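You operate a simulated robot arm through the tools that you are given. There is no shell and no other tool.

You are at the controls of a simulated robot arm. One attempt, no reset.

TASK
Brush the potato in the machine clean; file it in the yellow cup.
Fine: a cup of the sample wheel; switch off before you open the hood, shut it again; turn the wheel back to its blank field; the rest ends as it began. Where these are worked on the way, their far stop is far enough and under half their travel is too little: sliding hood.

Only the result counts: the job must be done as asked and must still hold three seconds after the hand-in. Knocking over, shifting, dropping, spilling or breaking anything else fails it.

THE ROBOT
A 6-joint arm with a two-finger parallel gripper, fixed in place. Base frame: the origin is on the floor under the middle of its stand, x ahead of it, y to its left, z up. Readings come in mm, rad, newtons and seconds.
With the tool pointing down near the work surface it reaches from about 340 to 860 mm from the base axis. Its first joint turns from -2.007 to 2.007 rad. Payload 3.43 kg.
The tool frame sits at the grasp point between the pads (the TCP): z along the fingers, y along the line on which they close. The tips reach 34 mm beyond it. Largest opening 128 mm; finger width 24, thickness 12; the body of the gripper, 48 by 130 mm, starts 96 mm behind the TCP.
Orientation is that of the tool frame in the base frame, as [roll, pitch, yaw] about the fixed x, y, z axes, in that order (R = Rz(yaw) Ry(pitch) Rx(roll)). With the fingers straight down and closing along the base's y, the tool's x points along the base's -x, its y along +y and its z along -z.

THE INTERFACE
- The arm moves only by the tool jog_arm. Its arguments are lists of equal length, an entry for each row: "delta_pos": the shift along the base's x, y, z in units of 20 mm (1.0 is 20 mm), a list of three; "dr": the turn, a rotation vector about the base's x, y, z in units of 6 degrees (1.0 is 6 degrees), a list of three; "jaw": the gripper command, from -1 (shut) to 1 (fully open), values between in proportion. In form: {"delta_pos": [[dx, dy, dz], ...], "dr": [[wx, wy, wz], ...], "jaw": [jaw, ...]}. A call has 1 to 20 rows; each row shifts and turns the commanded pose from where the row before left it. A call with a number of a shift or a turn outside -1 to 1 is refused whole. A row lasts 0.2 s, in which the tool goes at most 50 mm and 0.15 rad; a call with a longer step from one row to the next is refused whole, and so is a gripper value outside its range. A pose out of reach is approached as far as the arm can. The call stops where the force on the tool passes 40 N (or 10 N more than at its start, if that is more) or the arm is blocked; 0.2 s more then pass. Each finger travels about 108 mm/s and halts on what it meets, pressing with about 44 N; the grip force reading is that of the motor and also rises with nothing between the fingers. The clock runs only during rows and for 0.2 s after the last one: add rows that do not move to give the fingers time. The reply holds the time, the measured pose of the TCP, the force on the tool along the base axes, the opening and the grip force, in the units named above and with some noise, with the torque about the TCP (base axes, N m) and any sound that the robot's microphone picked up.
- Cameras (640 x 400 px; columns grow to the right, rows downward): "scene" is fixed at [398.2, -499.8, 1691.7]; the picture's right is [0.99, -0.17, 0.00], its down [-0.07, -0.42, -0.90] and it looks along [0.15, 0.89, -0.43] (base axes); focal length 339 px, centre (320, 200). "wrist" rides on the gripper at [76, -11, -160] in the tool frame; the picture's right is [0.15, 0.99, 0.00], its down [-0.88, 0.13, -0.46] and it looks along [-0.45, 0.07, 0.89] (tool axes); focal length 234 px, centre (320, 200). There is no depth. A picture from a camera that has moved, and an enlarged one, comes with that camera's place and axes in the base frame and with its lens.
- snapshot(camera): a new picture of that camera. It takes no simulated time.
- lift_body(by): moves the trunk up (or, below 0, down) by that many mm; the arm rides with it, the base frame stays. It gives what a move gives, with no picture.
- inspect(camera, box): a new picture of the part [left, top, right, bottom] of that camera's present view, enlarged. It takes no simulated time.
- close_job(): hands the job in; it is judged then, once.

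Nothing tells you positions but the pictures and the camera data. Unless the task says otherwise, let go and move clear before handing in.

The tools are called after ">>>" by a JSON object that holds its "fn" and its "kwargs". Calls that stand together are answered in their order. jog_arm: Moves the arm, as the interface text tells. Its arguments: {"type":"object","properties":{"delta_pos":{"type":"array","items":{"type":"array","items":{"type":"number"}}},"dr":{"type":"array","items":{"type":"array","items":{"type":"number"}}},"jaw":{"type":"array","items":{"type":"number"}}},"required":["delta_pos","dr","jaw"]} The other tools are called the same way: lift_body (by) moves the trunk up or down; snapshot (camera) takes a picture; inspect (camera, box) takes an enlarged picture of a part of a camera's view; close_job () hands the job in.

At the start:

```text
t: 0.0
position: [208.3, 432.4, 1327.8]
tcp_rot: [-3.141, -0.002, 3.141]
wrist_force: [-0.6, 0.1, -0.4]
wrist_torque: [0.01, 0.01, 0.03]
width: 128.2
gripper_force: 0.1
trunk travel left (down, up): [-725.0, 65.0]
```

scene: 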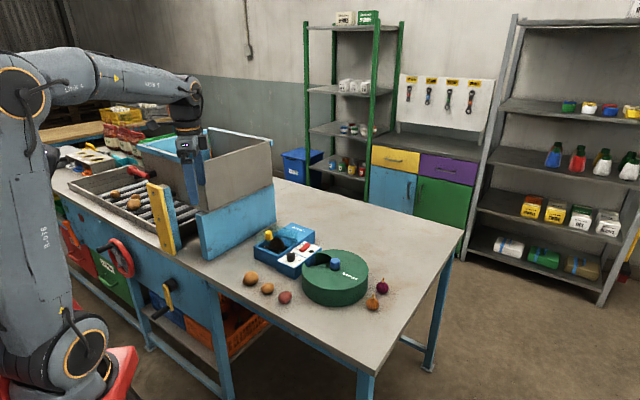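
wrist: 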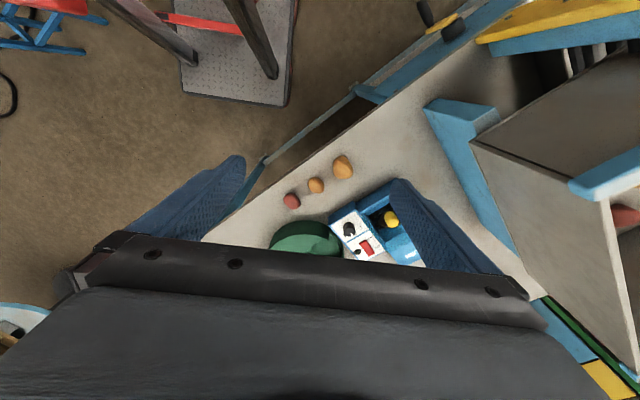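

I see a work table with a roller machine at left, a hood-like box, a blue control box and a green wheel; I need closer views before I move.

>>> {"fn": "inspect", "kwargs": {"camera": "scene", "box": [220, 200, 420, 325]}}

>>> {"fn": "inspect", "kwargs": {"camera": "scene", "box": [40, 110, 280, 260]}}

>>> {"fn": "inspect", "kwargs": {"camera": "wrist", "box": [240, 80, 480, 280]}}

>>> {"fn": "inspect", "kwargs": {"camera": "scene", "box": [60, 200, 300, 350]}}

```text
3.20 times, centred on (320, 262) of scene
camera zoom: at [398.2, -499.8, 1691.7], right [0.99, -0.17, 0.0], down [-0.07, -0.42, -0.9], along [0.15, 0.89, -0.43], focal length 1085 px, centre (320, 0)
```

zoom: 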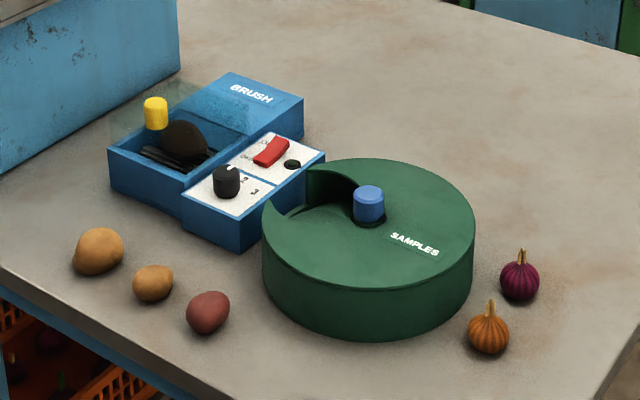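

```text
2.67 times, centred on (160, 185) of scene
camera zoom: at [398.2, -499.8, 1691.7], right [0.99, -0.17, 0.0], down [-0.07, -0.42, -0.9], along [0.15, 0.89, -0.43], focal length 904 px, centre (747, 240)
```

zoom: 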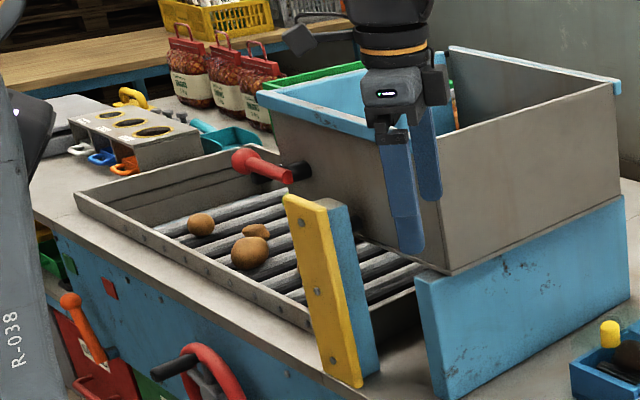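

```text
2.00 times, centred on (360, 180) of wrist
camera zoom: at [131.6, 421.1, 1487.7], right [-0.15, 0.99, 0.0], down [0.88, 0.13, 0.46], along [0.45, 0.07, -0.89], focal length 468 px, centre (240, 240)
```

zoom: 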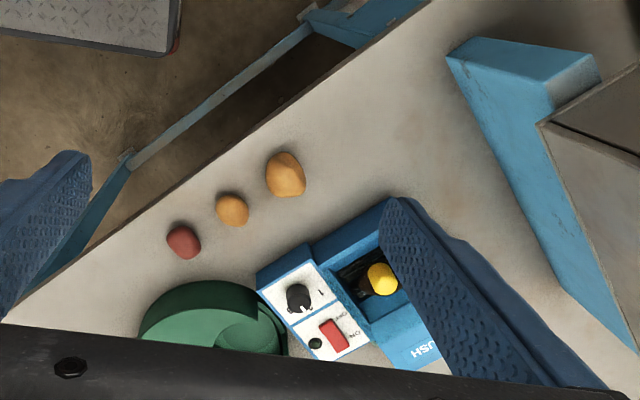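

```text
2.67 times, centred on (180, 275) of scene
camera zoom: at [398.2, -499.8, 1691.7], right [0.99, -0.17, 0.0], down [-0.07, -0.42, -0.9], along [0.15, 0.89, -0.43], focal length 904 px, centre (693, 0)
```

zoom: 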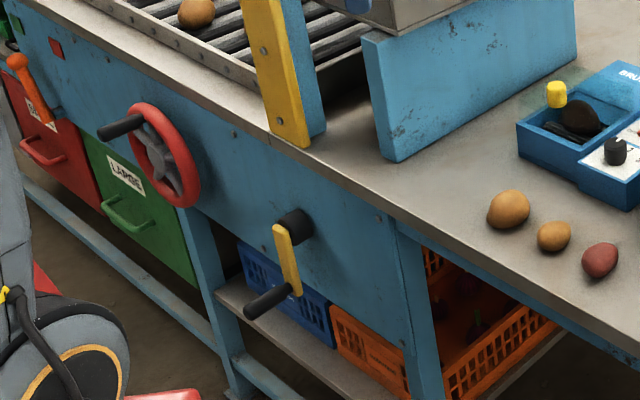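

The blue BRUSH box (yellow hood knob near [389, 625, 1027]) holds the potato. The green SAMPLES wheel with its blue knob stands near [607, 431, 1010]. I'll move the wrist camera over the area for a better look.

>>> {"fn": "jog_arm", "kwargs": {"delta_pos": [[0.96, 0.24, 0], [0.96, 0.24, 0], [0.96, 0.24, 0], [0.96, 0.24, 0], [0.96, 0.24, 0], [0.96, 0.24, 0], [0.96, 0.24, 0], [0.96, 0.24, 0], [0.96, 0.24, 0], [0.96, 0.24, 0]], "dr": [[0, 0, 0], [0, 0, 0], [0, 0, 0], [0, 0, 0], [0, 0, 0], [0, 0, 0], [0, 0, 0], [0, 0, 0], [0, 0, 0], [0, 0, 0]], "jaw": [1, 1, 1, 1, 1, 1, 1, 1, 1, 1]}}

>>> {"fn": "snapshot", "kwargs": {"camera": "wrist"}}

>>> {"fn": "snapshot", "kwargs": {"camera": "scene"}}

```text
t: 2.2
position: [399.4, 481.5, 1326.1]
tcp_rot: [3.141, 0.001, 3.141]
wrist_force: [0.2, 0.5, 0.6]
wrist_torque: [-0.02, -0.07, 0.0]
width: 127.9
gripper_force: 0.0
trunk travel left (down, up): [-725.0, 65.0]
```

```text
taken
camera wrist: at [323.5, 470.0, 1487.3], right [-0.15, 0.99, 0.0], down [0.88, 0.13, 0.46], along [0.45, 0.07, -0.89], focal length 234 px, centre (320, 200)
```

wrist: 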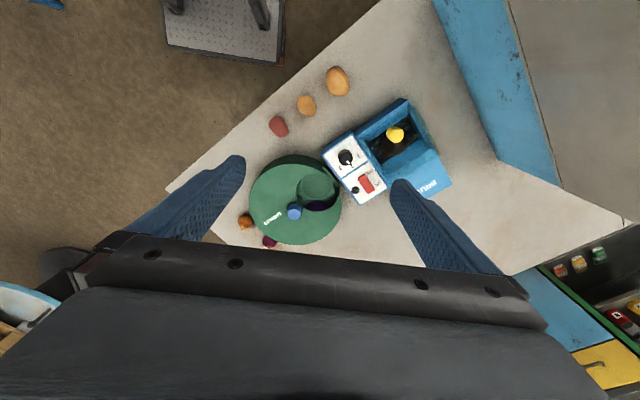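

```text
taken
```

scene: 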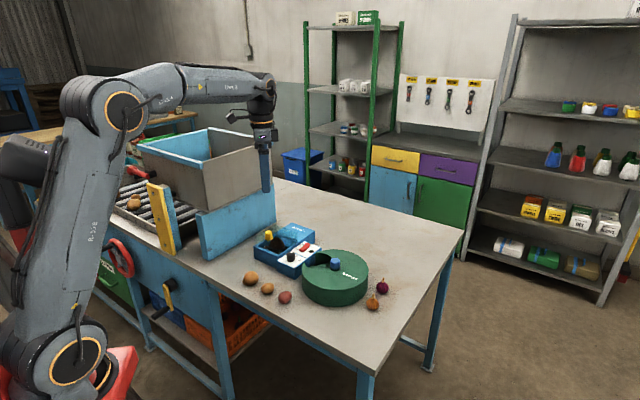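

>>> {"fn": "inspect", "kwargs": {"camera": "wrist", "box": [240, 140, 368, 250]}}

>>> {"fn": "inspect", "kwargs": {"camera": "wrist", "box": [310, 90, 470, 215]}}

>>> {"fn": "inspect", "kwargs": {"camera": "scene", "box": [240, 215, 400, 315]}}

```text
3.64 times, centred on (304, 195) of wrist
camera zoom: at [323.5, 470.0, 1487.3], right [-0.15, 0.99, 0.0], down [0.88, 0.13, 0.46], along [0.45, 0.07, -0.89], focal length 852 px, centre (378, 218)
```

zoom: 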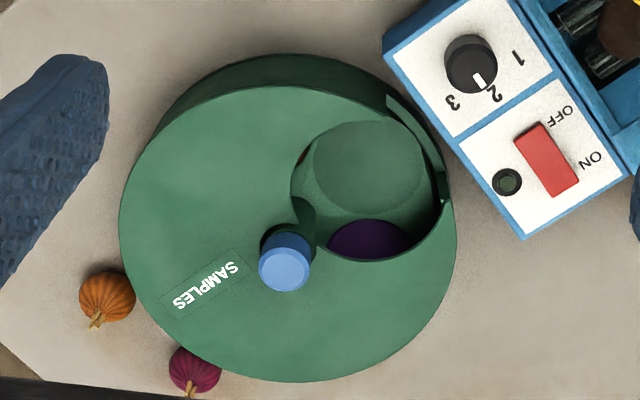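

```text
3.20 times, centred on (390, 152) of wrist
camera zoom: at [323.5, 470.0, 1487.3], right [-0.15, 0.99, 0.0], down [0.88, 0.13, 0.46], along [0.45, 0.07, -0.89], focal length 749 px, centre (96, 352)
```

zoom: 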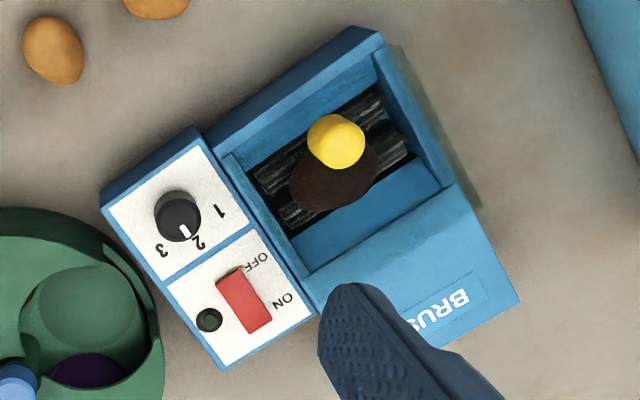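

```text
4.00 times, centred on (320, 265) of scene
camera zoom: at [398.2, -499.8, 1691.7], right [0.99, -0.17, 0.0], down [-0.07, -0.42, -0.9], along [0.15, 0.89, -0.43], focal length 1356 px, centre (320, -60)
```

zoom: 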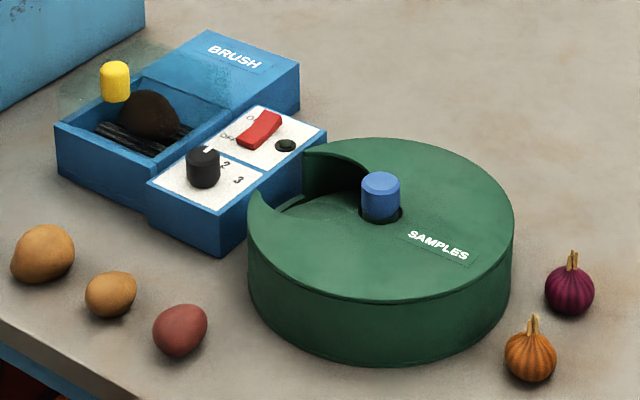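

The brush box has its trough under a clear hood with a yellow knob, a dial at 2 and a red rocker with OFF and ON labels. The wheel's window shows a blank field with a purple cup next to it. I'll move closer to fix the positions.

>>> {"fn": "jog_arm", "kwargs": {"delta_pos": [[0.283, 0.661, -0.978], [0.283, 0.661, -0.978], [0.283, 0.661, -0.978], [0.283, 0.661, -0.978], [0.283, 0.661, -0.978], [0.283, 0.661, -0.978], [0.283, 0.661, -0.978], [0.283, 0.661, -0.978], [0.283, 0.661, -0.978]], "dr": [[0, 0, 0], [0, 0, 0], [0, 0, 0], [0, 0, 0], [0, 0, 0], [0, 0, 0], [0, 0, 0], [0, 0, 0], [0, 0, 0]], "jaw": [1, 1, 1, 1, 1, 1, 1, 1, 1]}}

>>> {"fn": "snapshot", "kwargs": {"camera": "wrist"}}

>>> {"fn": "snapshot", "kwargs": {"camera": "scene"}}

```text
t: 4.2
position: [452.4, 598.7, 1149.4]
tcp_rot: [3.142, 0.001, -3.141]
wrist_force: [0.6, 0.7, 0.9]
wrist_torque: [0.0, 0.01, 0.0]
width: 127.8
gripper_force: 0.1
trunk travel left (down, up): [-725.0, 65.0]
```

```text
taken
camera wrist: at [374.8, 587.9, 1310.5], right [-0.15, 0.99, 0.0], down [0.88, 0.13, 0.46], along [0.45, 0.07, -0.89], focal length 234 px, centre (320, 200)
```

wrist: 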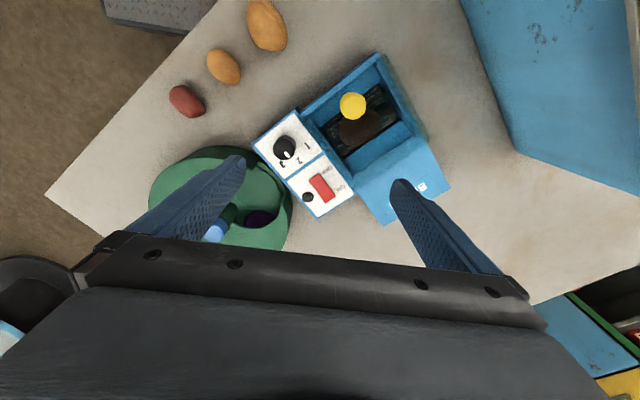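

```text
taken
```

scene: 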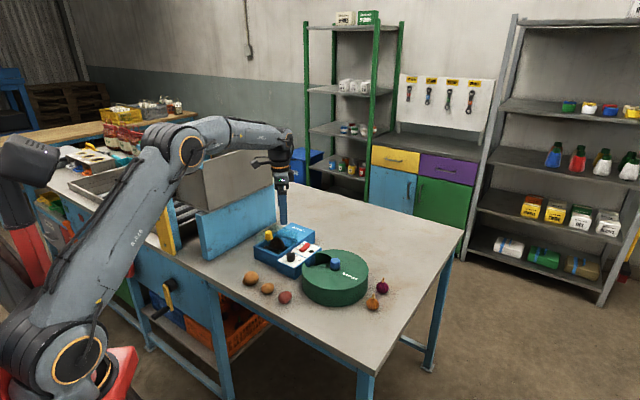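

The arm is clear of the hopper and the brush box is well in view. I'll enlarge the view to read the details.

>>> {"fn": "inspect", "kwargs": {"camera": "wrist", "box": [290, 40, 450, 140]}}

>>> {"fn": "inspect", "kwargs": {"camera": "wrist", "box": [240, 90, 400, 230]}}

>>> {"fn": "inspect", "kwargs": {"camera": "scene", "box": [245, 210, 335, 285]}}

```text
4.00 times, centred on (370, 90) of wrist
camera zoom: at [374.8, 587.9, 1310.5], right [-0.15, 0.99, 0.0], down [0.88, 0.13, 0.46], along [0.45, 0.07, -0.89], focal length 937 px, centre (120, 640)
```

zoom: 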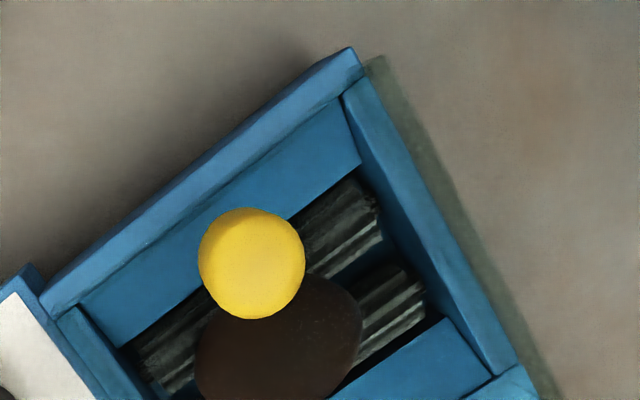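

```text
2.86 times, centred on (320, 160) of wrist
camera zoom: at [374.8, 587.9, 1310.5], right [-0.15, 0.99, 0.0], down [0.88, 0.13, 0.46], along [0.45, 0.07, -0.89], focal length 669 px, centre (320, 314)
```

zoom: 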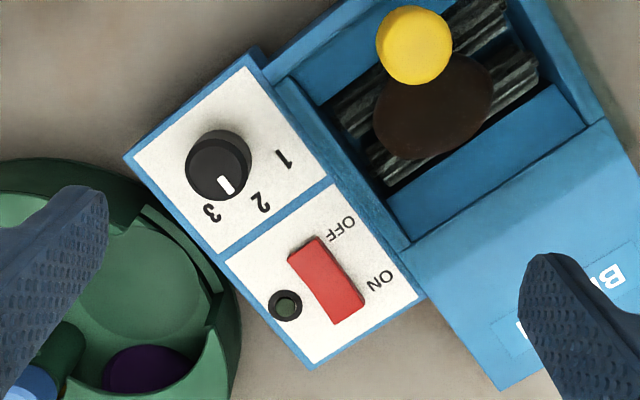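

```text
5.33 times, centred on (290, 248) of scene
camera zoom: at [398.2, -499.8, 1691.7], right [0.99, -0.17, 0.0], down [-0.07, -0.42, -0.9], along [0.15, 0.89, -0.43], focal length 1808 px, centre (480, -53)
```

zoom: 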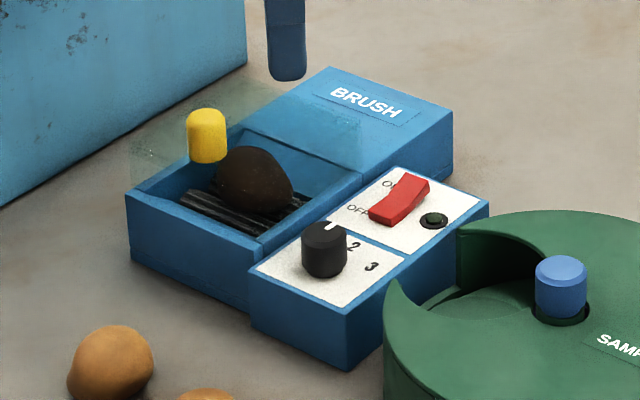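

The brush box is turned about 45° in the base frame. The hood knob is near [395, 630, 1020], the rocker near [530, 615, 950] and the wheel knob near [613, 453, 1000]. I'll look at the wheel from above.

>>> {"fn": "jog_arm", "kwargs": {"delta_pos": [[0.9436, -0.7214, -0.086], [0.9436, -0.7214, -0.086], [0.9436, -0.7214, -0.086], [0.9436, -0.7214, -0.086], [0.9436, -0.7214, -0.086], [0.9436, -0.7214, -0.086], [0.9436, -0.7214, -0.086], [0.9436, -0.7214, -0.086], [0.9436, -0.7214, -0.086], [0.9436, -0.7214, -0.086], [0.9436, -0.7214, -0.086]], "dr": [[0, 0, 0], [0, 0, 0], [0, 0, 0], [0, 0, 0], [0, 0, 0], [0, 0, 0], [0, 0, 0], [0, 0, 0], [0, 0, 0], [0, 0, 0], [0, 0, 0]], "jaw": [1, 1, 1, 1, 1, 1, 1, 1, 1, 1, 1]}}

>>> {"fn": "snapshot", "kwargs": {"camera": "wrist"}}

>>> {"fn": "snapshot", "kwargs": {"camera": "scene"}}

```text
t: 6.6
position: [658.1, 440.5, 1132.3]
tcp_rot: [3.141, 0.001, 3.141]
wrist_force: [-0.3, -0.2, -0.1]
wrist_torque: [0.01, -0.05, -0.02]
width: 128.1
gripper_force: 0.0
trunk travel left (down, up): [-725.0, 65.0]
```

```text
taken
camera wrist: at [582.2, 429.4, 1292.9], right [-0.15, 0.99, 0.0], down [0.88, 0.13, 0.46], along [0.45, 0.07, -0.89], focal length 234 px, centre (320, 200)
```

wrist: 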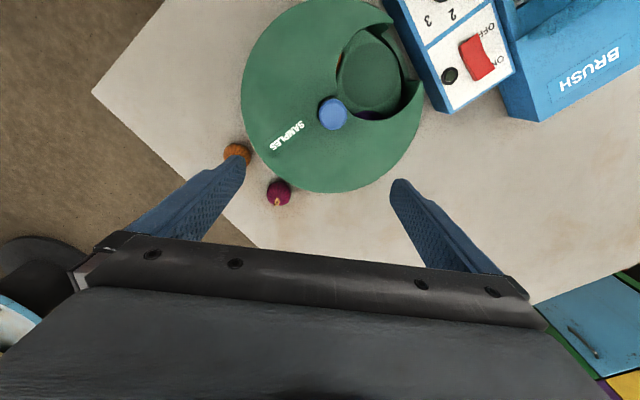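

```text
taken
```

scene: 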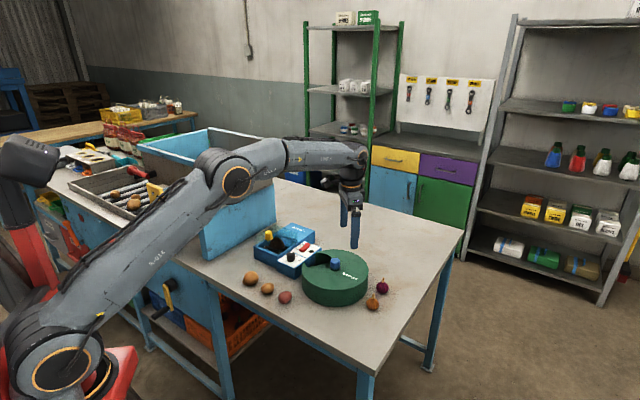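

>>> {"fn": "inspect", "kwargs": {"camera": "wrist", "box": [230, 0, 430, 200]}}

>>> {"fn": "inspect", "kwargs": {"camera": "wrist", "box": [310, 20, 430, 130]}}

>>> {"fn": "inspect", "kwargs": {"camera": "wrist", "box": [400, 0, 520, 110]}}

```text
2.00 times, centred on (330, 100) of wrist
camera zoom: at [582.2, 429.4, 1292.9], right [-0.15, 0.99, 0.0], down [0.88, 0.13, 0.46], along [0.45, 0.07, -0.89], focal length 468 px, centre (300, 400)
```

zoom: 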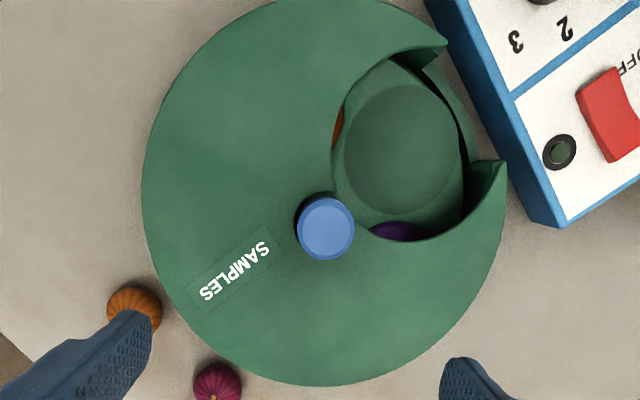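

```text
3.64 times, centred on (370, 75) of wrist
camera zoom: at [582.2, 429.4, 1292.9], right [-0.15, 0.99, 0.0], down [0.88, 0.13, 0.46], along [0.45, 0.07, -0.89], focal length 852 px, centre (138, 654)
```

zoom: 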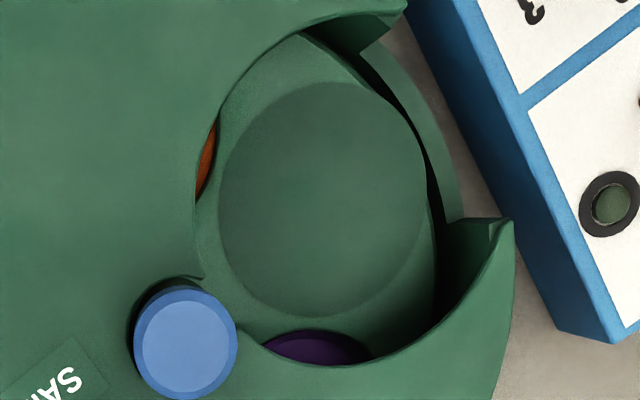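

```text
3.64 times, centred on (460, 55) of wrist
camera zoom: at [582.2, 429.4, 1292.9], right [-0.15, 0.99, 0.0], down [0.88, 0.13, 0.46], along [0.45, 0.07, -0.89], focal length 852 px, centre (-189, 727)
```

zoom: 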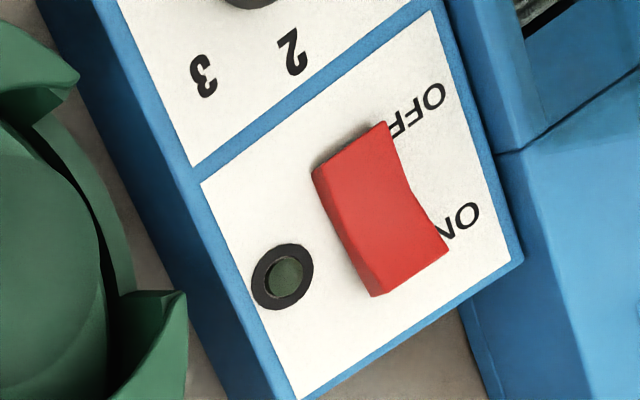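

The window shows the blank field, with orange on its counter-clockwise side and purple on its clockwise side. The knob is about 34 mm wide with its top near [615, 451, 1007]. I'll move above it.

>>> {"fn": "jog_arm", "kwargs": {"delta_pos": [[-0.7, 0.17, -0.3], [-0.7, 0.17, -0.3], [-0.7, 0.17, -0.5], [0, 0, -0.5]], "dr": [[0, 0, 0], [0, 0, 0], [0, 0, 0], [0, 0, 0]], "jaw": [1, 1, 1, 1]}}

>>> {"fn": "snapshot", "kwargs": {"camera": "wrist"}}

>>> {"fn": "inspect", "kwargs": {"camera": "scene", "box": [260, 180, 420, 310]}}

```text
t: 7.6
position: [615.7, 450.1, 1100.5]
tcp_rot: [3.141, 0.001, -3.14]
wrist_force: [0.1, 0.2, 0.6]
wrist_torque: [0.02, -0.02, 0.03]
width: 128.0
gripper_force: 0.1
trunk travel left (down, up): [-725.0, 65.0]
```

```text
taken
camera wrist: at [540.1, 439.2, 1260.5], right [-0.15, 0.99, 0.0], down [0.88, 0.13, 0.46], along [0.45, 0.07, -0.89], focal length 234 px, centre (320, 200)
```

wrist: 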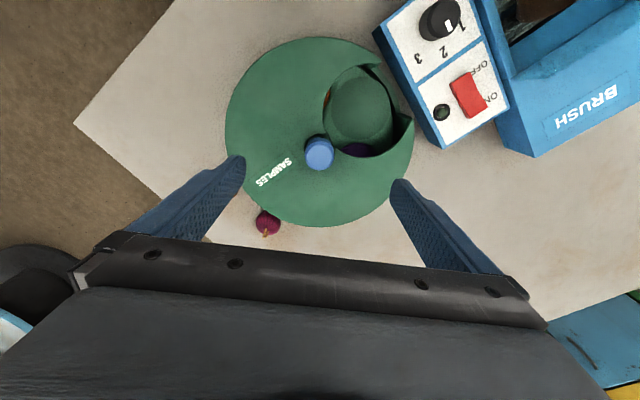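

```text
3.08 times, centred on (340, 245) of scene
camera zoom: at [398.2, -499.8, 1691.7], right [0.99, -0.17, 0.0], down [-0.07, -0.42, -0.9], along [0.15, 0.89, -0.43], focal length 1043 px, centre (258, 62)
```

zoom: 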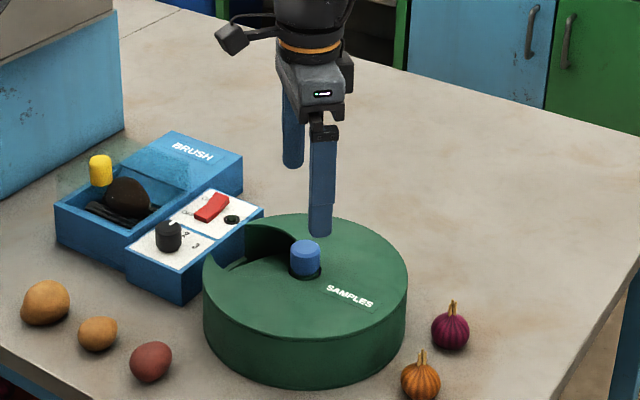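

The jaws straddle the knob, which I now measure at about [613.5, 450]. I'll descend around it with open jaws.

>>> {"fn": "jog_arm", "kwargs": {"delta_pos": [[-0.05, 0, -0.875], [-0.05, 0, -0.875], [0, 0, -0.875], [0, 0, -0.875], [0, 0, -0.8]], "dr": [[0, 0, 0], [0, 0, 0], [0, 0, 0], [0, 0, 0], [0, 0, 0]], "jaw": [1, 1, 1, 1, 1]}}

>>> {"fn": "snapshot", "kwargs": {"camera": "wrist"}}

>>> {"fn": "inspect", "kwargs": {"camera": "scene", "box": [260, 180, 420, 310]}}

```text
t: 8.8
position: [615.4, 451.1, 1013.5]
tcp_rot: [3.141, 0.0, -3.142]
wrist_force: [0.7, -0.7, 0.4]
wrist_torque: [0.0, -0.05, -0.03]
width: 127.8
gripper_force: 0.0
trunk travel left (down, up): [-725.0, 65.0]
```

```text
taken
camera wrist: at [538.7, 439.6, 1174.9], right [-0.15, 0.99, 0.0], down [0.88, 0.13, 0.46], along [0.45, 0.07, -0.89], focal length 234 px, centre (320, 200)
```

wrist: 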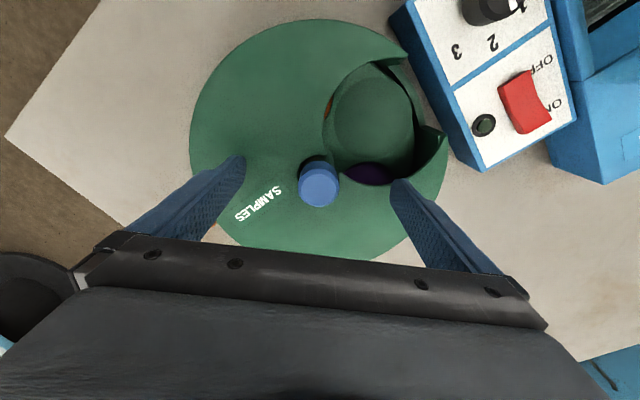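

```text
3.08 times, centred on (340, 245) of scene
camera zoom: at [398.2, -499.8, 1691.7], right [0.99, -0.17, 0.0], down [-0.07, -0.42, -0.9], along [0.15, 0.89, -0.43], focal length 1043 px, centre (258, 62)
```

zoom: 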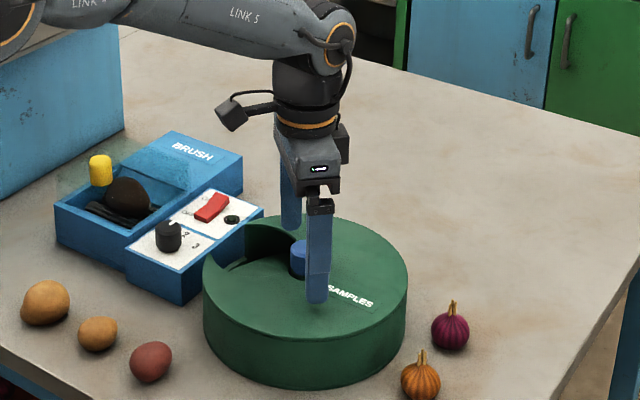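

The knob sits between the jaws at about [613, 450]. I'll close on it.

>>> {"fn": "jog_arm", "kwargs": {"delta_pos": [[-0.1, -0.05, 0], [0, 0, 0], [0, 0, 0], [0, 0, 0], [0, 0, 0]], "dr": [[0, 0, 0], [0, 0, 0], [0, 0, 0], [0, 0, 0], [0, 0, 0]], "jaw": [0.5, 0, -0.5, -1, -1]}}

>>> {"fn": "snapshot", "kwargs": {"camera": "wrist"}}

```text
t: 10.0
position: [613.3, 450.3, 1015.1]
tcp_rot: [-3.14, -0.001, -3.141]
wrist_force: [0.0, 1.9, -1.8]
wrist_torque: [0.6, -0.21, 0.0]
width: 33.6
gripper_force: 45.2
trunk travel left (down, up): [-725.0, 65.0]
```

```text
taken
camera wrist: at [536.6, 438.7, 1174.6], right [-0.15, 0.99, 0.0], down [0.88, 0.13, 0.46], along [0.45, 0.07, -0.89], focal length 234 px, centre (320, 200)
```

wrist: 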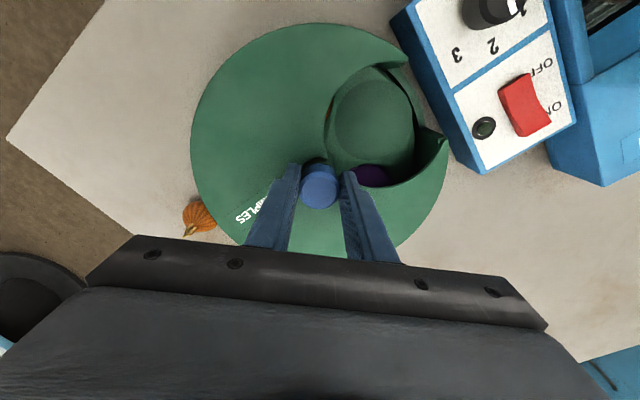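

The knob is held at 33.6 mm. I'll turn it about 36° counter-clockwise and look.

>>> {"fn": "jog_arm", "kwargs": {"delta_pos": [[0, 0, 0], [0, 0, 0], [0, 0, 0], [0, 0, 0], [0, 0, 0], [0, 0, 0]], "dr": [[0, 0, 1], [0, 0, 1], [0, 0, 1], [0, 0, 1], [0, 0, 1], [0, 0, 1]], "jaw": [-1, -1, -1, -1, -1, -1]}}

>>> {"fn": "snapshot", "kwargs": {"camera": "wrist"}}

>>> {"fn": "inspect", "kwargs": {"camera": "scene", "box": [260, 180, 420, 310]}}

```text
t: 11.4
position: [614.1, 448.4, 1014.9]
tcp_rot: [-3.14, 0.0, -2.512]
wrist_force: [1.1, -20.5, -1.7]
wrist_torque: [-0.15, 0.38, -0.12]
width: 33.6
gripper_force: 44.5
trunk travel left (down, up): [-725.0, 65.0]
```

```text
taken
camera wrist: at [558.7, 394.0, 1174.8], right [-0.7, 0.71, 0.0], down [0.64, 0.62, 0.45], along [0.32, 0.32, -0.89], focal length 234 px, centre (320, 200)
```

wrist: 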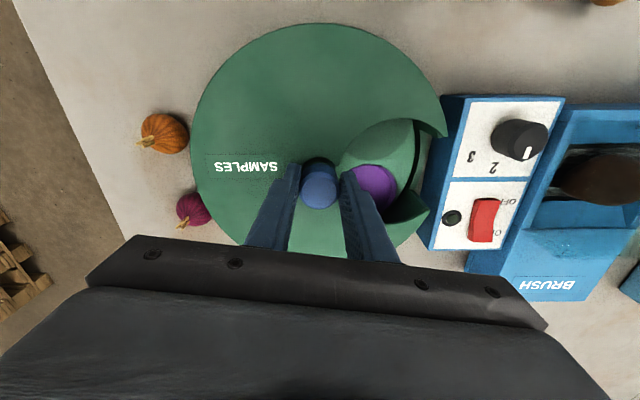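

```text
3.08 times, centred on (340, 245) of scene
camera zoom: at [398.2, -499.8, 1691.7], right [0.99, -0.17, 0.0], down [-0.07, -0.42, -0.9], along [0.15, 0.89, -0.43], focal length 1043 px, centre (258, 62)
```

zoom: 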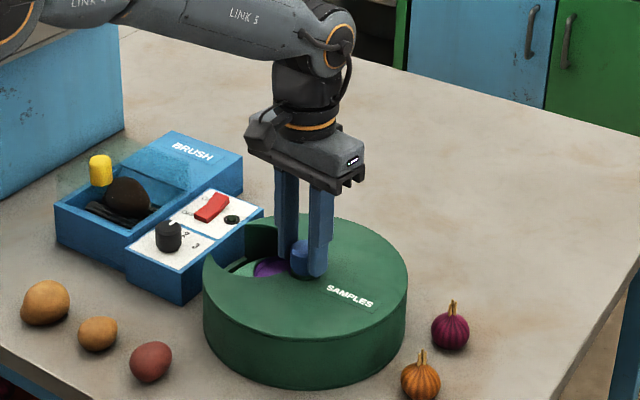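

The disc turns with the knob and purple is coming into the window. I'll ease off the side load and keep turning counter-clockwise.

>>> {"fn": "jog_arm", "kwargs": {"delta_pos": [[0, -0.1, 0], [0, 0, 0], [0, 0, 0], [0, 0, 0], [0, 0, 0], [0, 0, 0]], "dr": [[0, 0, 0], [0, 0, 1], [0, 0, 1], [0, 0, 1], [0, 0, 1], [0, 0, 1]], "jaw": [-1, -1, -1, -1, -1, -1]}}

>>> {"fn": "snapshot", "kwargs": {"camera": "wrist"}}

>>> {"fn": "inspect", "kwargs": {"camera": "scene", "box": [260, 180, 420, 310]}}

```text
t: 12.8
position: [616.3, 446.2, 1012.8]
tcp_rot: [3.14, 0.0, -1.985]
wrist_force: [21.5, -23.9, -7.2]
wrist_torque: [0.17, -0.38, -0.17]
width: 33.5
gripper_force: 45.0
trunk travel left (down, up): [-725.0, 65.0]
```

```text
taken
camera wrist: at [594.2, 372.2, 1174.6], right [-0.96, 0.27, 0.0], down [0.24, 0.86, 0.46], along [0.12, 0.44, -0.89], focal length 234 px, centre (320, 200)
```

wrist: 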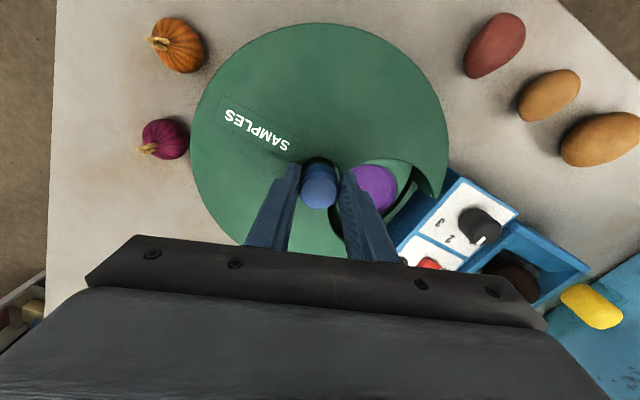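

```text
3.08 times, centred on (340, 245) of scene
camera zoom: at [398.2, -499.8, 1691.7], right [0.99, -0.17, 0.0], down [-0.07, -0.42, -0.9], along [0.15, 0.89, -0.43], focal length 1043 px, centre (258, 62)
```

zoom: 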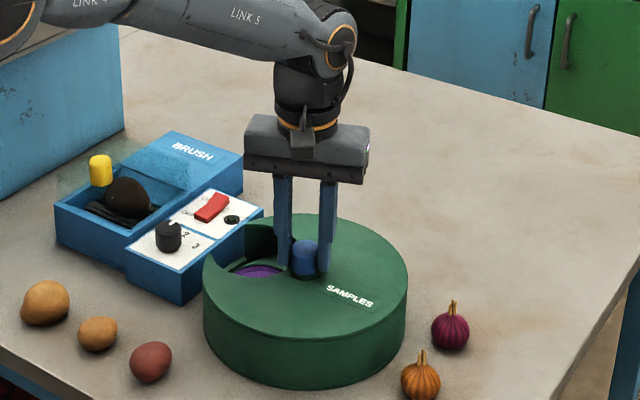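

Side forces are building because the grip is off-centre. The readings put the true knob axis near [618, 450]. I'll release, re-centre and look at the window.

>>> {"fn": "jog_arm", "kwargs": {"delta_pos": [[0, 0, 0], [0, 0, 0], [0.1, 0.1, 0], [0.1, 0, 0]], "dr": [[0, 0, 0], [0, 0, 0], [0, 0, 0], [0, 0, 0]], "jaw": [-0.2, 0, 0, 0]}}

>>> {"fn": "snapshot", "kwargs": {"camera": "wrist"}}

>>> {"fn": "inspect", "kwargs": {"camera": "scene", "box": [300, 215, 400, 310]}}

```text
t: 13.8
position: [616.7, 449.9, 1013.4]
tcp_rot: [-3.14, -0.002, -1.989]
wrist_force: [0.1, 0.7, 0.3]
wrist_torque: [-0.02, 0.0, 0.01]
width: 64.2
gripper_force: 0.1
trunk travel left (down, up): [-725.0, 65.0]
```

```text
taken
camera wrist: at [595.8, 376.2, 1174.6], right [-0.96, 0.27, 0.0], down [0.24, 0.86, 0.46], along [0.12, 0.44, -0.89], focal length 234 px, centre (320, 200)
```

wrist: 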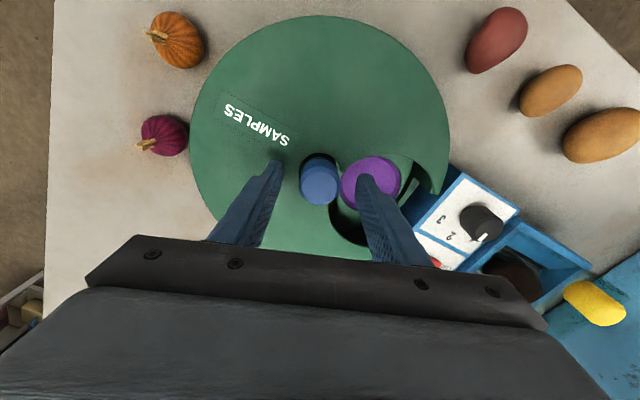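

```text
4.21 times, centred on (350, 262) of scene
camera zoom: at [398.2, -499.8, 1691.7], right [0.99, -0.17, 0.0], down [-0.07, -0.42, -0.9], along [0.15, 0.89, -0.43], focal length 1427 px, centre (194, -63)
```

zoom: 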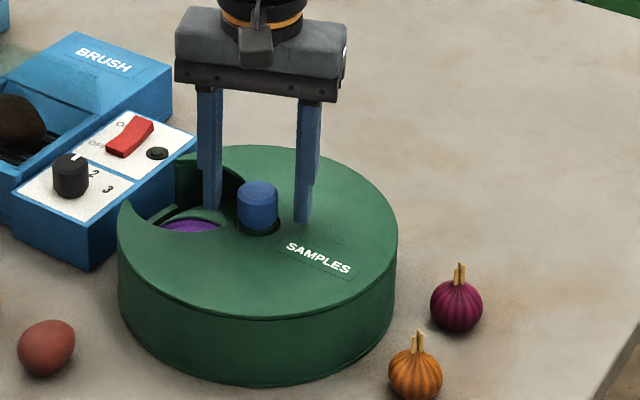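

The corrected knob axis is [618.4, 449.5] and its top is nearer 995. I'll rise, unwind the wrist and look into the window.

>>> {"fn": "jog_arm", "kwargs": {"delta_pos": [[0.08, 0, 1], [0, 0, 1], [0, 0, 1], [0, 0, 0], [0, 0, 0], [0, 0, 0], [0, 0, 0], [0, 0, 0], [0, 0, 0], [0, 0, 0], [0, 0, 0], [0, 0, 0], [0, 0, 0], [0, 0, 0]], "dr": [[0, 0, 0], [0, 0, 0], [0, 0, 0], [0, 0, -1], [0, 0, -1], [0, 0, -1], [0, 0, -1], [0, 0, -1], [0, 0, -1], [0, 0, -1], [0, 0, -1], [0, 0, -1], [0, 0, -1], [0, 0, -1]], "jaw": [1, 1, 1, 1, 1, 1, 1, 1, 1, 1, 1, 1, 1, 1]}}

>>> {"fn": "snapshot", "kwargs": {"camera": "wrist"}}

>>> {"fn": "inspect", "kwargs": {"camera": "wrist", "box": [260, 60, 440, 200]}}

```text
t: 16.8
position: [618.3, 449.0, 1073.4]
tcp_rot: [3.141, 0.0, 3.141]
wrist_force: [0.6, 0.2, -0.5]
wrist_torque: [-0.02, -0.01, 0.01]
width: 128.0
gripper_force: 0.0
trunk travel left (down, up): [-725.0, 65.0]
```

```text
taken
camera wrist: at [542.5, 438.5, 1234.5], right [-0.14, 0.99, 0.0], down [0.88, 0.13, 0.46], along [0.45, 0.07, -0.89], focal length 234 px, centre (320, 200)
```

wrist: 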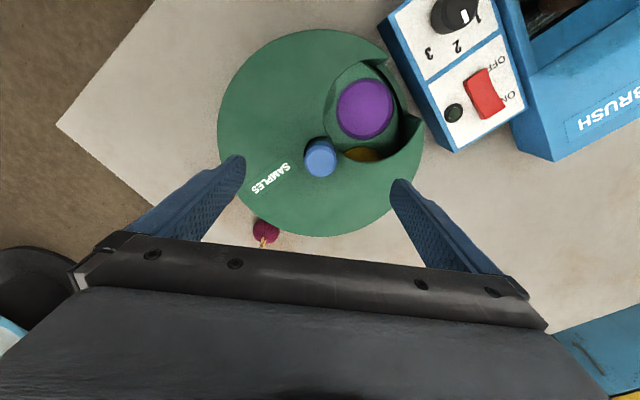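

```text
2.86 times, centred on (350, 130) of wrist
camera zoom: at [542.5, 438.5, 1234.5], right [-0.14, 0.99, 0.0], down [0.88, 0.13, 0.46], along [0.45, 0.07, -0.89], focal length 669 px, centre (234, 400)
```

zoom: 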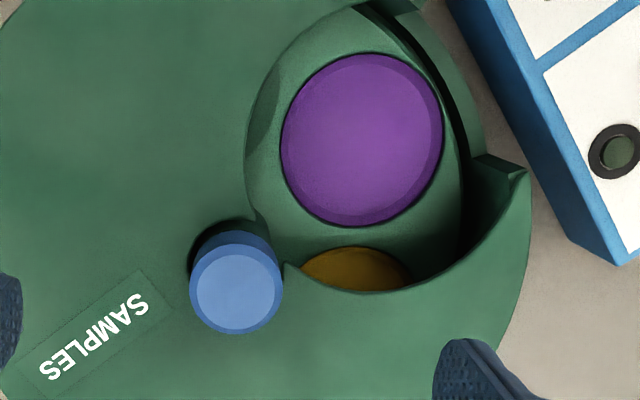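

Yellow is the next field clockwise after purple, so one more step of about 72° counter-clockwise should bring it into the window. I'll regrip on the true axis and turn.

>>> {"fn": "jog_arm", "kwargs": {"delta_pos": [[0, 0.02, -0.85], [0, 0, -0.85], [0, 0, -0.85], [0, 0, -0.85], [0, 0, 0], [0, 0, 0], [0, 0, 0]], "dr": [[0, 0, 0], [0, 0, 0], [0, 0, 0], [0, 0, 0], [0, 0, 0], [0, 0, 0], [0, 0, 0]], "jaw": [1, 1, 1, 1, -0.2, -1, -1]}}

```text
t: 18.4
position: [620.9, 449.7, 1004.9]
tcp_rot: [-3.14, -0.001, -3.141]
wrist_force: [-0.5, -1.0, -1.3]
wrist_torque: [0.0, -0.24, -0.03]
width: 33.7
gripper_force: 45.1
trunk travel left (down, up): [-725.0, 65.0]
```

>>> {"fn": "jog_arm", "kwargs": {"delta_pos": [[0, 0, 0], [0, 0, 0], [0, 0, 0], [0, 0, 0], [0, 0, 0], [0, 0, 0]], "dr": [[0, 0, 1], [0, 0, 1], [0, 0, 1], [0, 0, 1], [0, 0, 1], [0, 0, 1]], "jaw": [-1, -1, -1, -1, -1, -1]}}

```text
t: 19.8
position: [620.1, 451.7, 1005.7]
tcp_rot: [3.141, -0.001, -2.512]
wrist_force: [7.4, 12.1, -8.7]
wrist_torque: [0.43, -0.43, -0.03]
width: 33.7
gripper_force: 44.8
trunk travel left (down, up): [-725.0, 65.0]
```

>>> {"fn": "jog_arm", "kwargs": {"delta_pos": [[0.03, 0.06, 0.03], [0, 0, 0], [0, 0, 0], [0, 0, 0], [0, 0, 0], [0, 0, 0]], "dr": [[0, 0, 1], [0, 0, 1], [0, 0, 1], [0, 0, 1], [0, 0, 1], [0, 0, 1]], "jaw": [-1, -1, -1, -1, -1, -1]}}

>>> {"fn": "snapshot", "kwargs": {"camera": "wrist"}}

```text
t: 21.2
position: [617.7, 453.3, 1005.5]
tcp_rot: [3.139, -0.002, -1.884]
wrist_force: [-11.9, 9.0, -17.4]
wrist_torque: [0.48, -0.39, -0.02]
width: 33.5
gripper_force: 44.9
trunk travel left (down, up): [-725.0, 65.0]
```

```text
taken
camera wrist: at [605.4, 377.2, 1166.2], right [-0.99, 0.16, 0.0], down [0.15, 0.88, 0.45], along [0.07, 0.45, -0.89], focal length 234 px, centre (320, 200)
```

wrist: 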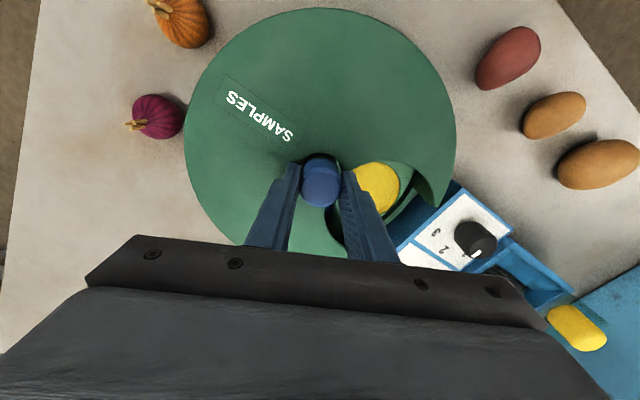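

Yellow is in the window. I'll release, rise and unwind to check that it's centred.

>>> {"fn": "jog_arm", "kwargs": {"delta_pos": [[0, 0, 0], [0, 0, 0], [0, 0, 1], [0, 0, 1], [0, 0, 1], [0, 0, 1], [0, 0, 0], [0, 0, 0], [0, 0, 0], [0, 0, 0], [0, 0, 0], [0, 0, 0], [0, 0, 0], [0, 0, 0], [0, 0, 0], [0, 0, 0], [0, 0, 0], [0, 0, 0]], "dr": [[0, 0, 0], [0, 0, 0], [0, 0, 0], [0, 0, 0], [0, 0, 0], [0, 0, 0], [0, 0, -1], [0, 0, -1], [0, 0, -1], [0, 0, -1], [0, 0, -1], [0, 0, -1], [0, 0, -1], [0, 0, -1], [0, 0, -1], [0, 0, -1], [0, 0, -1], [0, 0, -1]], "jaw": [0, 0.2, 1, 1, 1, 1, 1, 1, 1, 1, 1, 1, 1, 1, 1, 1, 1, 1]}}

>>> {"fn": "snapshot", "kwargs": {"camera": "wrist"}}

>>> {"fn": "inspect", "kwargs": {"camera": "wrist", "box": [260, 60, 440, 200]}}

>>> {"fn": "inspect", "kwargs": {"camera": "wrist", "box": [370, 0, 530, 140]}}

```text
t: 25.0
position: [620.6, 451.9, 1085.9]
tcp_rot: [-3.141, 0.0, 3.14]
wrist_force: [0.4, 0.5, 0.6]
wrist_torque: [0.02, 0.01, 0.02]
width: 128.2
gripper_force: 0.2
trunk travel left (down, up): [-725.0, 65.0]
```

```text
taken
camera wrist: at [543.2, 440.3, 1247.2], right [-0.14, 0.99, 0.0], down [0.88, 0.13, 0.46], along [0.45, 0.07, -0.89], focal length 234 px, centre (320, 200)
```

wrist: 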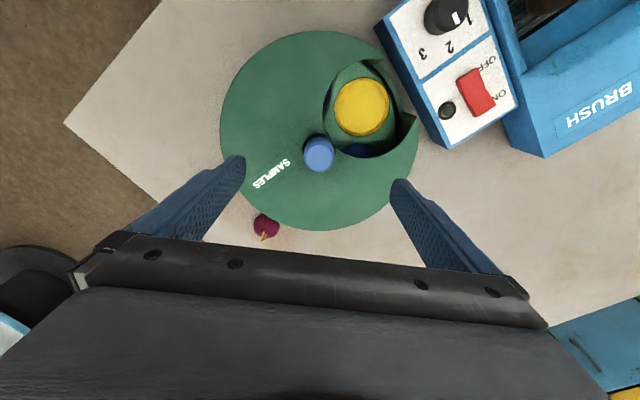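

```text
2.86 times, centred on (350, 130) of wrist
camera zoom: at [543.2, 440.3, 1247.2], right [-0.14, 0.99, 0.0], down [0.88, 0.13, 0.46], along [0.45, 0.07, -0.89], focal length 669 px, centre (234, 400)
```

zoom: 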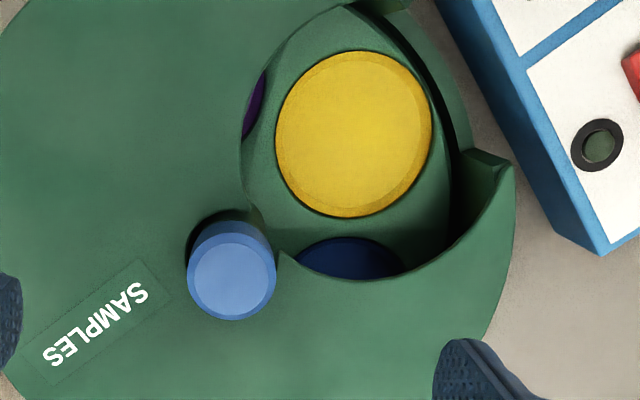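

```text
2.86 times, centred on (450, 70) of wrist
camera zoom: at [543.2, 440.3, 1247.2], right [-0.14, 0.99, 0.0], down [0.88, 0.13, 0.46], along [0.45, 0.07, -0.89], focal length 669 px, centre (-51, 571)
```

zoom: 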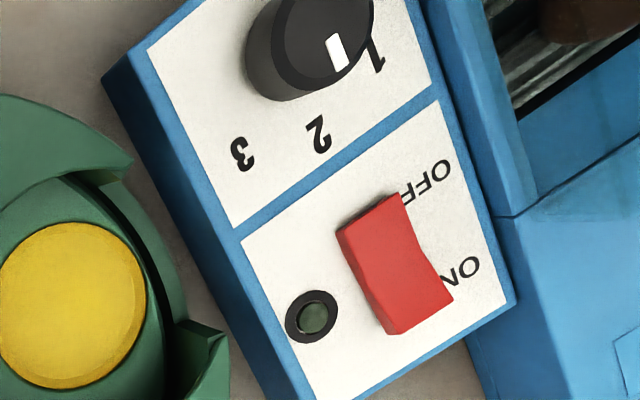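

Yellow is centred in the window, with purple and blue on either side, so there are five fields 72° apart. Next is the brush: the rocker's ON end is near [541, 629]. I'll close the jaws and go above it, turned to line up.

>>> {"fn": "jog_arm", "kwargs": {"delta_pos": [[-0.442, 0.984, -0.1], [-0.442, 0.984, -0.1], [-0.442, 0.984, -0.2], [-0.442, 0.984, -0.2], [-0.442, 0.984, -0.2], [-0.442, 0.984, -0.2], [-0.442, 0.984, -0.2], [-0.442, 0.984, -0.2], [-0.442, 0.984, -0.2]], "dr": [[0, 0, -0.759], [0, 0, -0.759], [0, 0, -0.759], [0, 0, -0.759], [0, 0, -0.759], [0, 0, -0.759], [0, 0, -0.759], [0, 0, -0.759], [0, 0, -0.759]], "jaw": [1, 0.5, 0, -0.5, -1, -1, -1, -1, -1]}}

>>> {"fn": "snapshot", "kwargs": {"camera": "wrist"}}

>>> {"fn": "inspect", "kwargs": {"camera": "scene", "box": [230, 160, 370, 290]}}

```text
t: 27.0
position: [540.2, 628.4, 1054.7]
tcp_rot: [-3.141, 0.0, 2.425]
wrist_force: [-0.4, 1.0, -0.7]
wrist_torque: [0.04, -0.01, -0.01]
width: 0.0
gripper_force: 32.6
trunk travel left (down, up): [-725.0, 65.0]
```

```text
taken
camera wrist: at [474.9, 669.8, 1215.6], right [0.54, 0.84, 0.0], down [0.75, -0.48, 0.46], along [0.38, -0.25, -0.89], focal length 234 px, centre (320, 200)
```

wrist: 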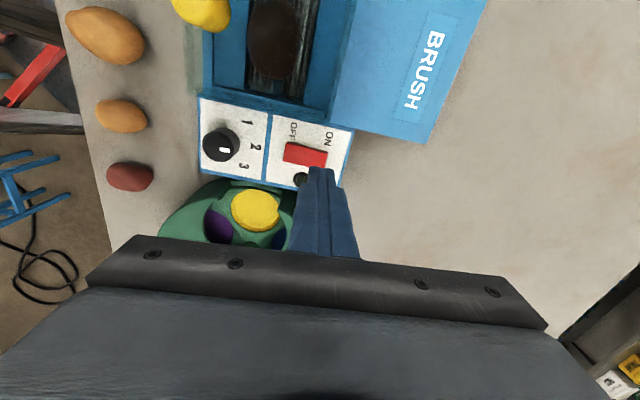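

```text
3.08 times, centred on (300, 225) of scene
camera zoom: at [398.2, -499.8, 1691.7], right [0.99, -0.17, 0.0], down [-0.07, -0.42, -0.9], along [0.15, 0.89, -0.43], focal length 1043 px, centre (382, 123)
```

zoom: 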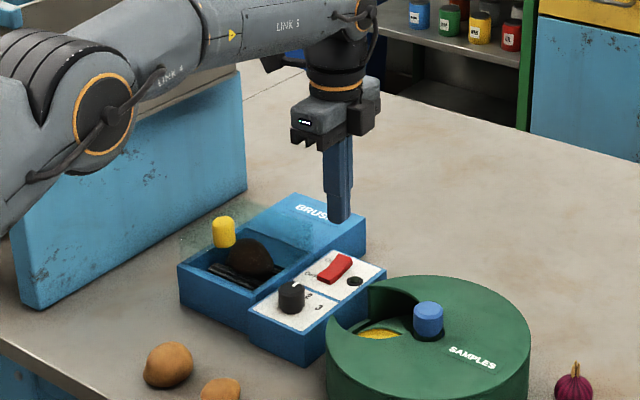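

The closed fingertips are above the ON end. I'll descend carefully and press.

>>> {"fn": "jog_arm", "kwargs": {"delta_pos": [[0.04, 0.05, -1], [0, 0, -1], [0, 0, -0.5], [0, 0, -0.25], [0, 0, -0.2]], "dr": [[0, 0, 0], [0, 0, 0], [0, 0, 0], [0, 0, 0], [0, 0, 0]], "jaw": [-1, -1, -1, -1, -1]}}

>>> {"fn": "inspect", "kwargs": {"camera": "wrist", "box": [220, 60, 420, 220]}}

>>> {"fn": "inspect", "kwargs": {"camera": "scene", "box": [260, 190, 360, 280]}}

```text
t: 28.2
position: [541.4, 629.8, 994.7]
tcp_rot: [3.14, 0.001, 2.426]
wrist_force: [-0.3, 0.0, 0.8]
wrist_torque: [-0.03, 0.0, 0.03]
width: 0.0
gripper_force: 33.1
trunk travel left (down, up): [-725.0, 65.0]
```

```text
2.50 times, centred on (320, 140) of wrist
camera zoom: at [475.7, 670.8, 1155.8], right [0.54, 0.84, 0.0], down [0.75, -0.48, 0.46], along [0.38, -0.25, -0.89], focal length 585 px, centre (320, 350)
```

zoom: 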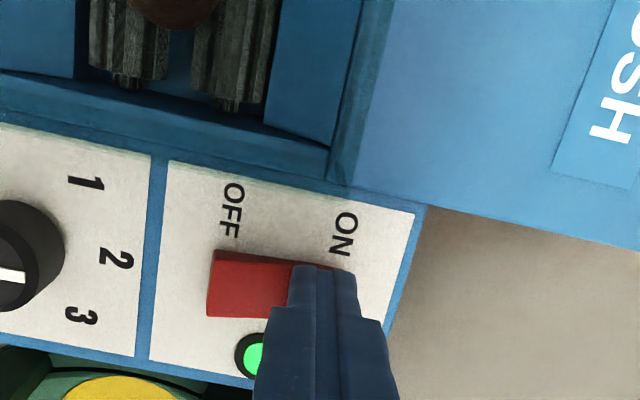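

```text
4.44 times, centred on (310, 235) of scene
camera zoom: at [398.2, -499.8, 1691.7], right [0.99, -0.17, 0.0], down [-0.07, -0.42, -0.9], along [0.15, 0.89, -0.43], focal length 1506 px, centre (364, 44)
```

zoom: 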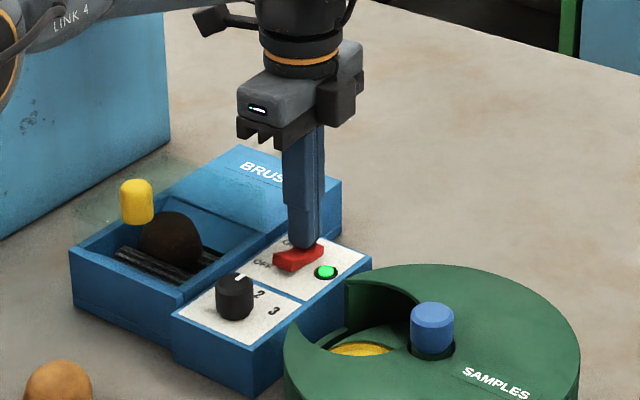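

The lamp is lit green, so the brush is running. I'll lift slightly and watch the potato.

>>> {"fn": "jog_arm", "kwargs": {"delta_pos": [[0, 0, 1], [0, 0, 0.5]], "dr": [[0, 0, 0], [0, 0, 0]], "jaw": [-1, -1]}}

>>> {"fn": "snapshot", "kwargs": {"camera": "wrist"}}

>>> {"fn": "inspect", "kwargs": {"camera": "scene", "box": [250, 220, 340, 280]}}

```text
t: 28.8
position: [539.9, 630.0, 1026.1]
tcp_rot: [3.141, 0.0, 2.426]
wrist_force: [0.6, 0.3, -0.4]
wrist_torque: [0.03, -0.02, -0.03]
width: 0.1
gripper_force: 33.2
trunk travel left (down, up): [-725.0, 65.0]
```

```text
taken
camera wrist: at [475.8, 671.1, 1186.9], right [0.54, 0.84, 0.0], down [0.75, -0.48, 0.46], along [0.38, -0.25, -0.89], focal length 234 px, centre (320, 200)
```

wrist: 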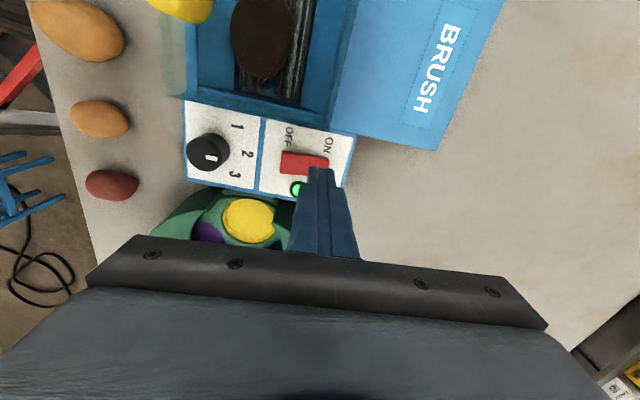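

```text
6.67 times, centred on (295, 250) of scene
camera zoom: at [398.2, -499.8, 1691.7], right [0.99, -0.17, 0.0], down [-0.07, -0.42, -0.9], along [0.15, 0.89, -0.43], focal length 2260 px, centre (487, -133)
```

zoom: 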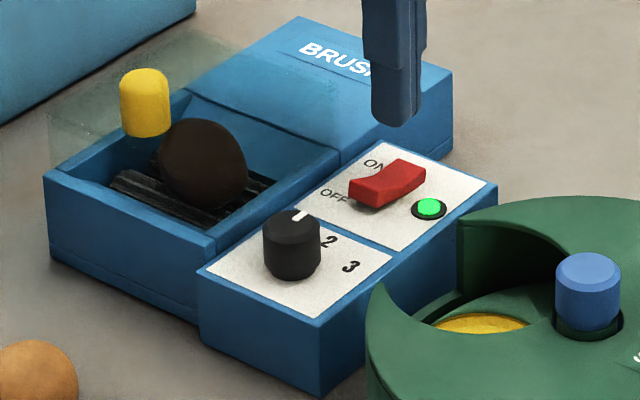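

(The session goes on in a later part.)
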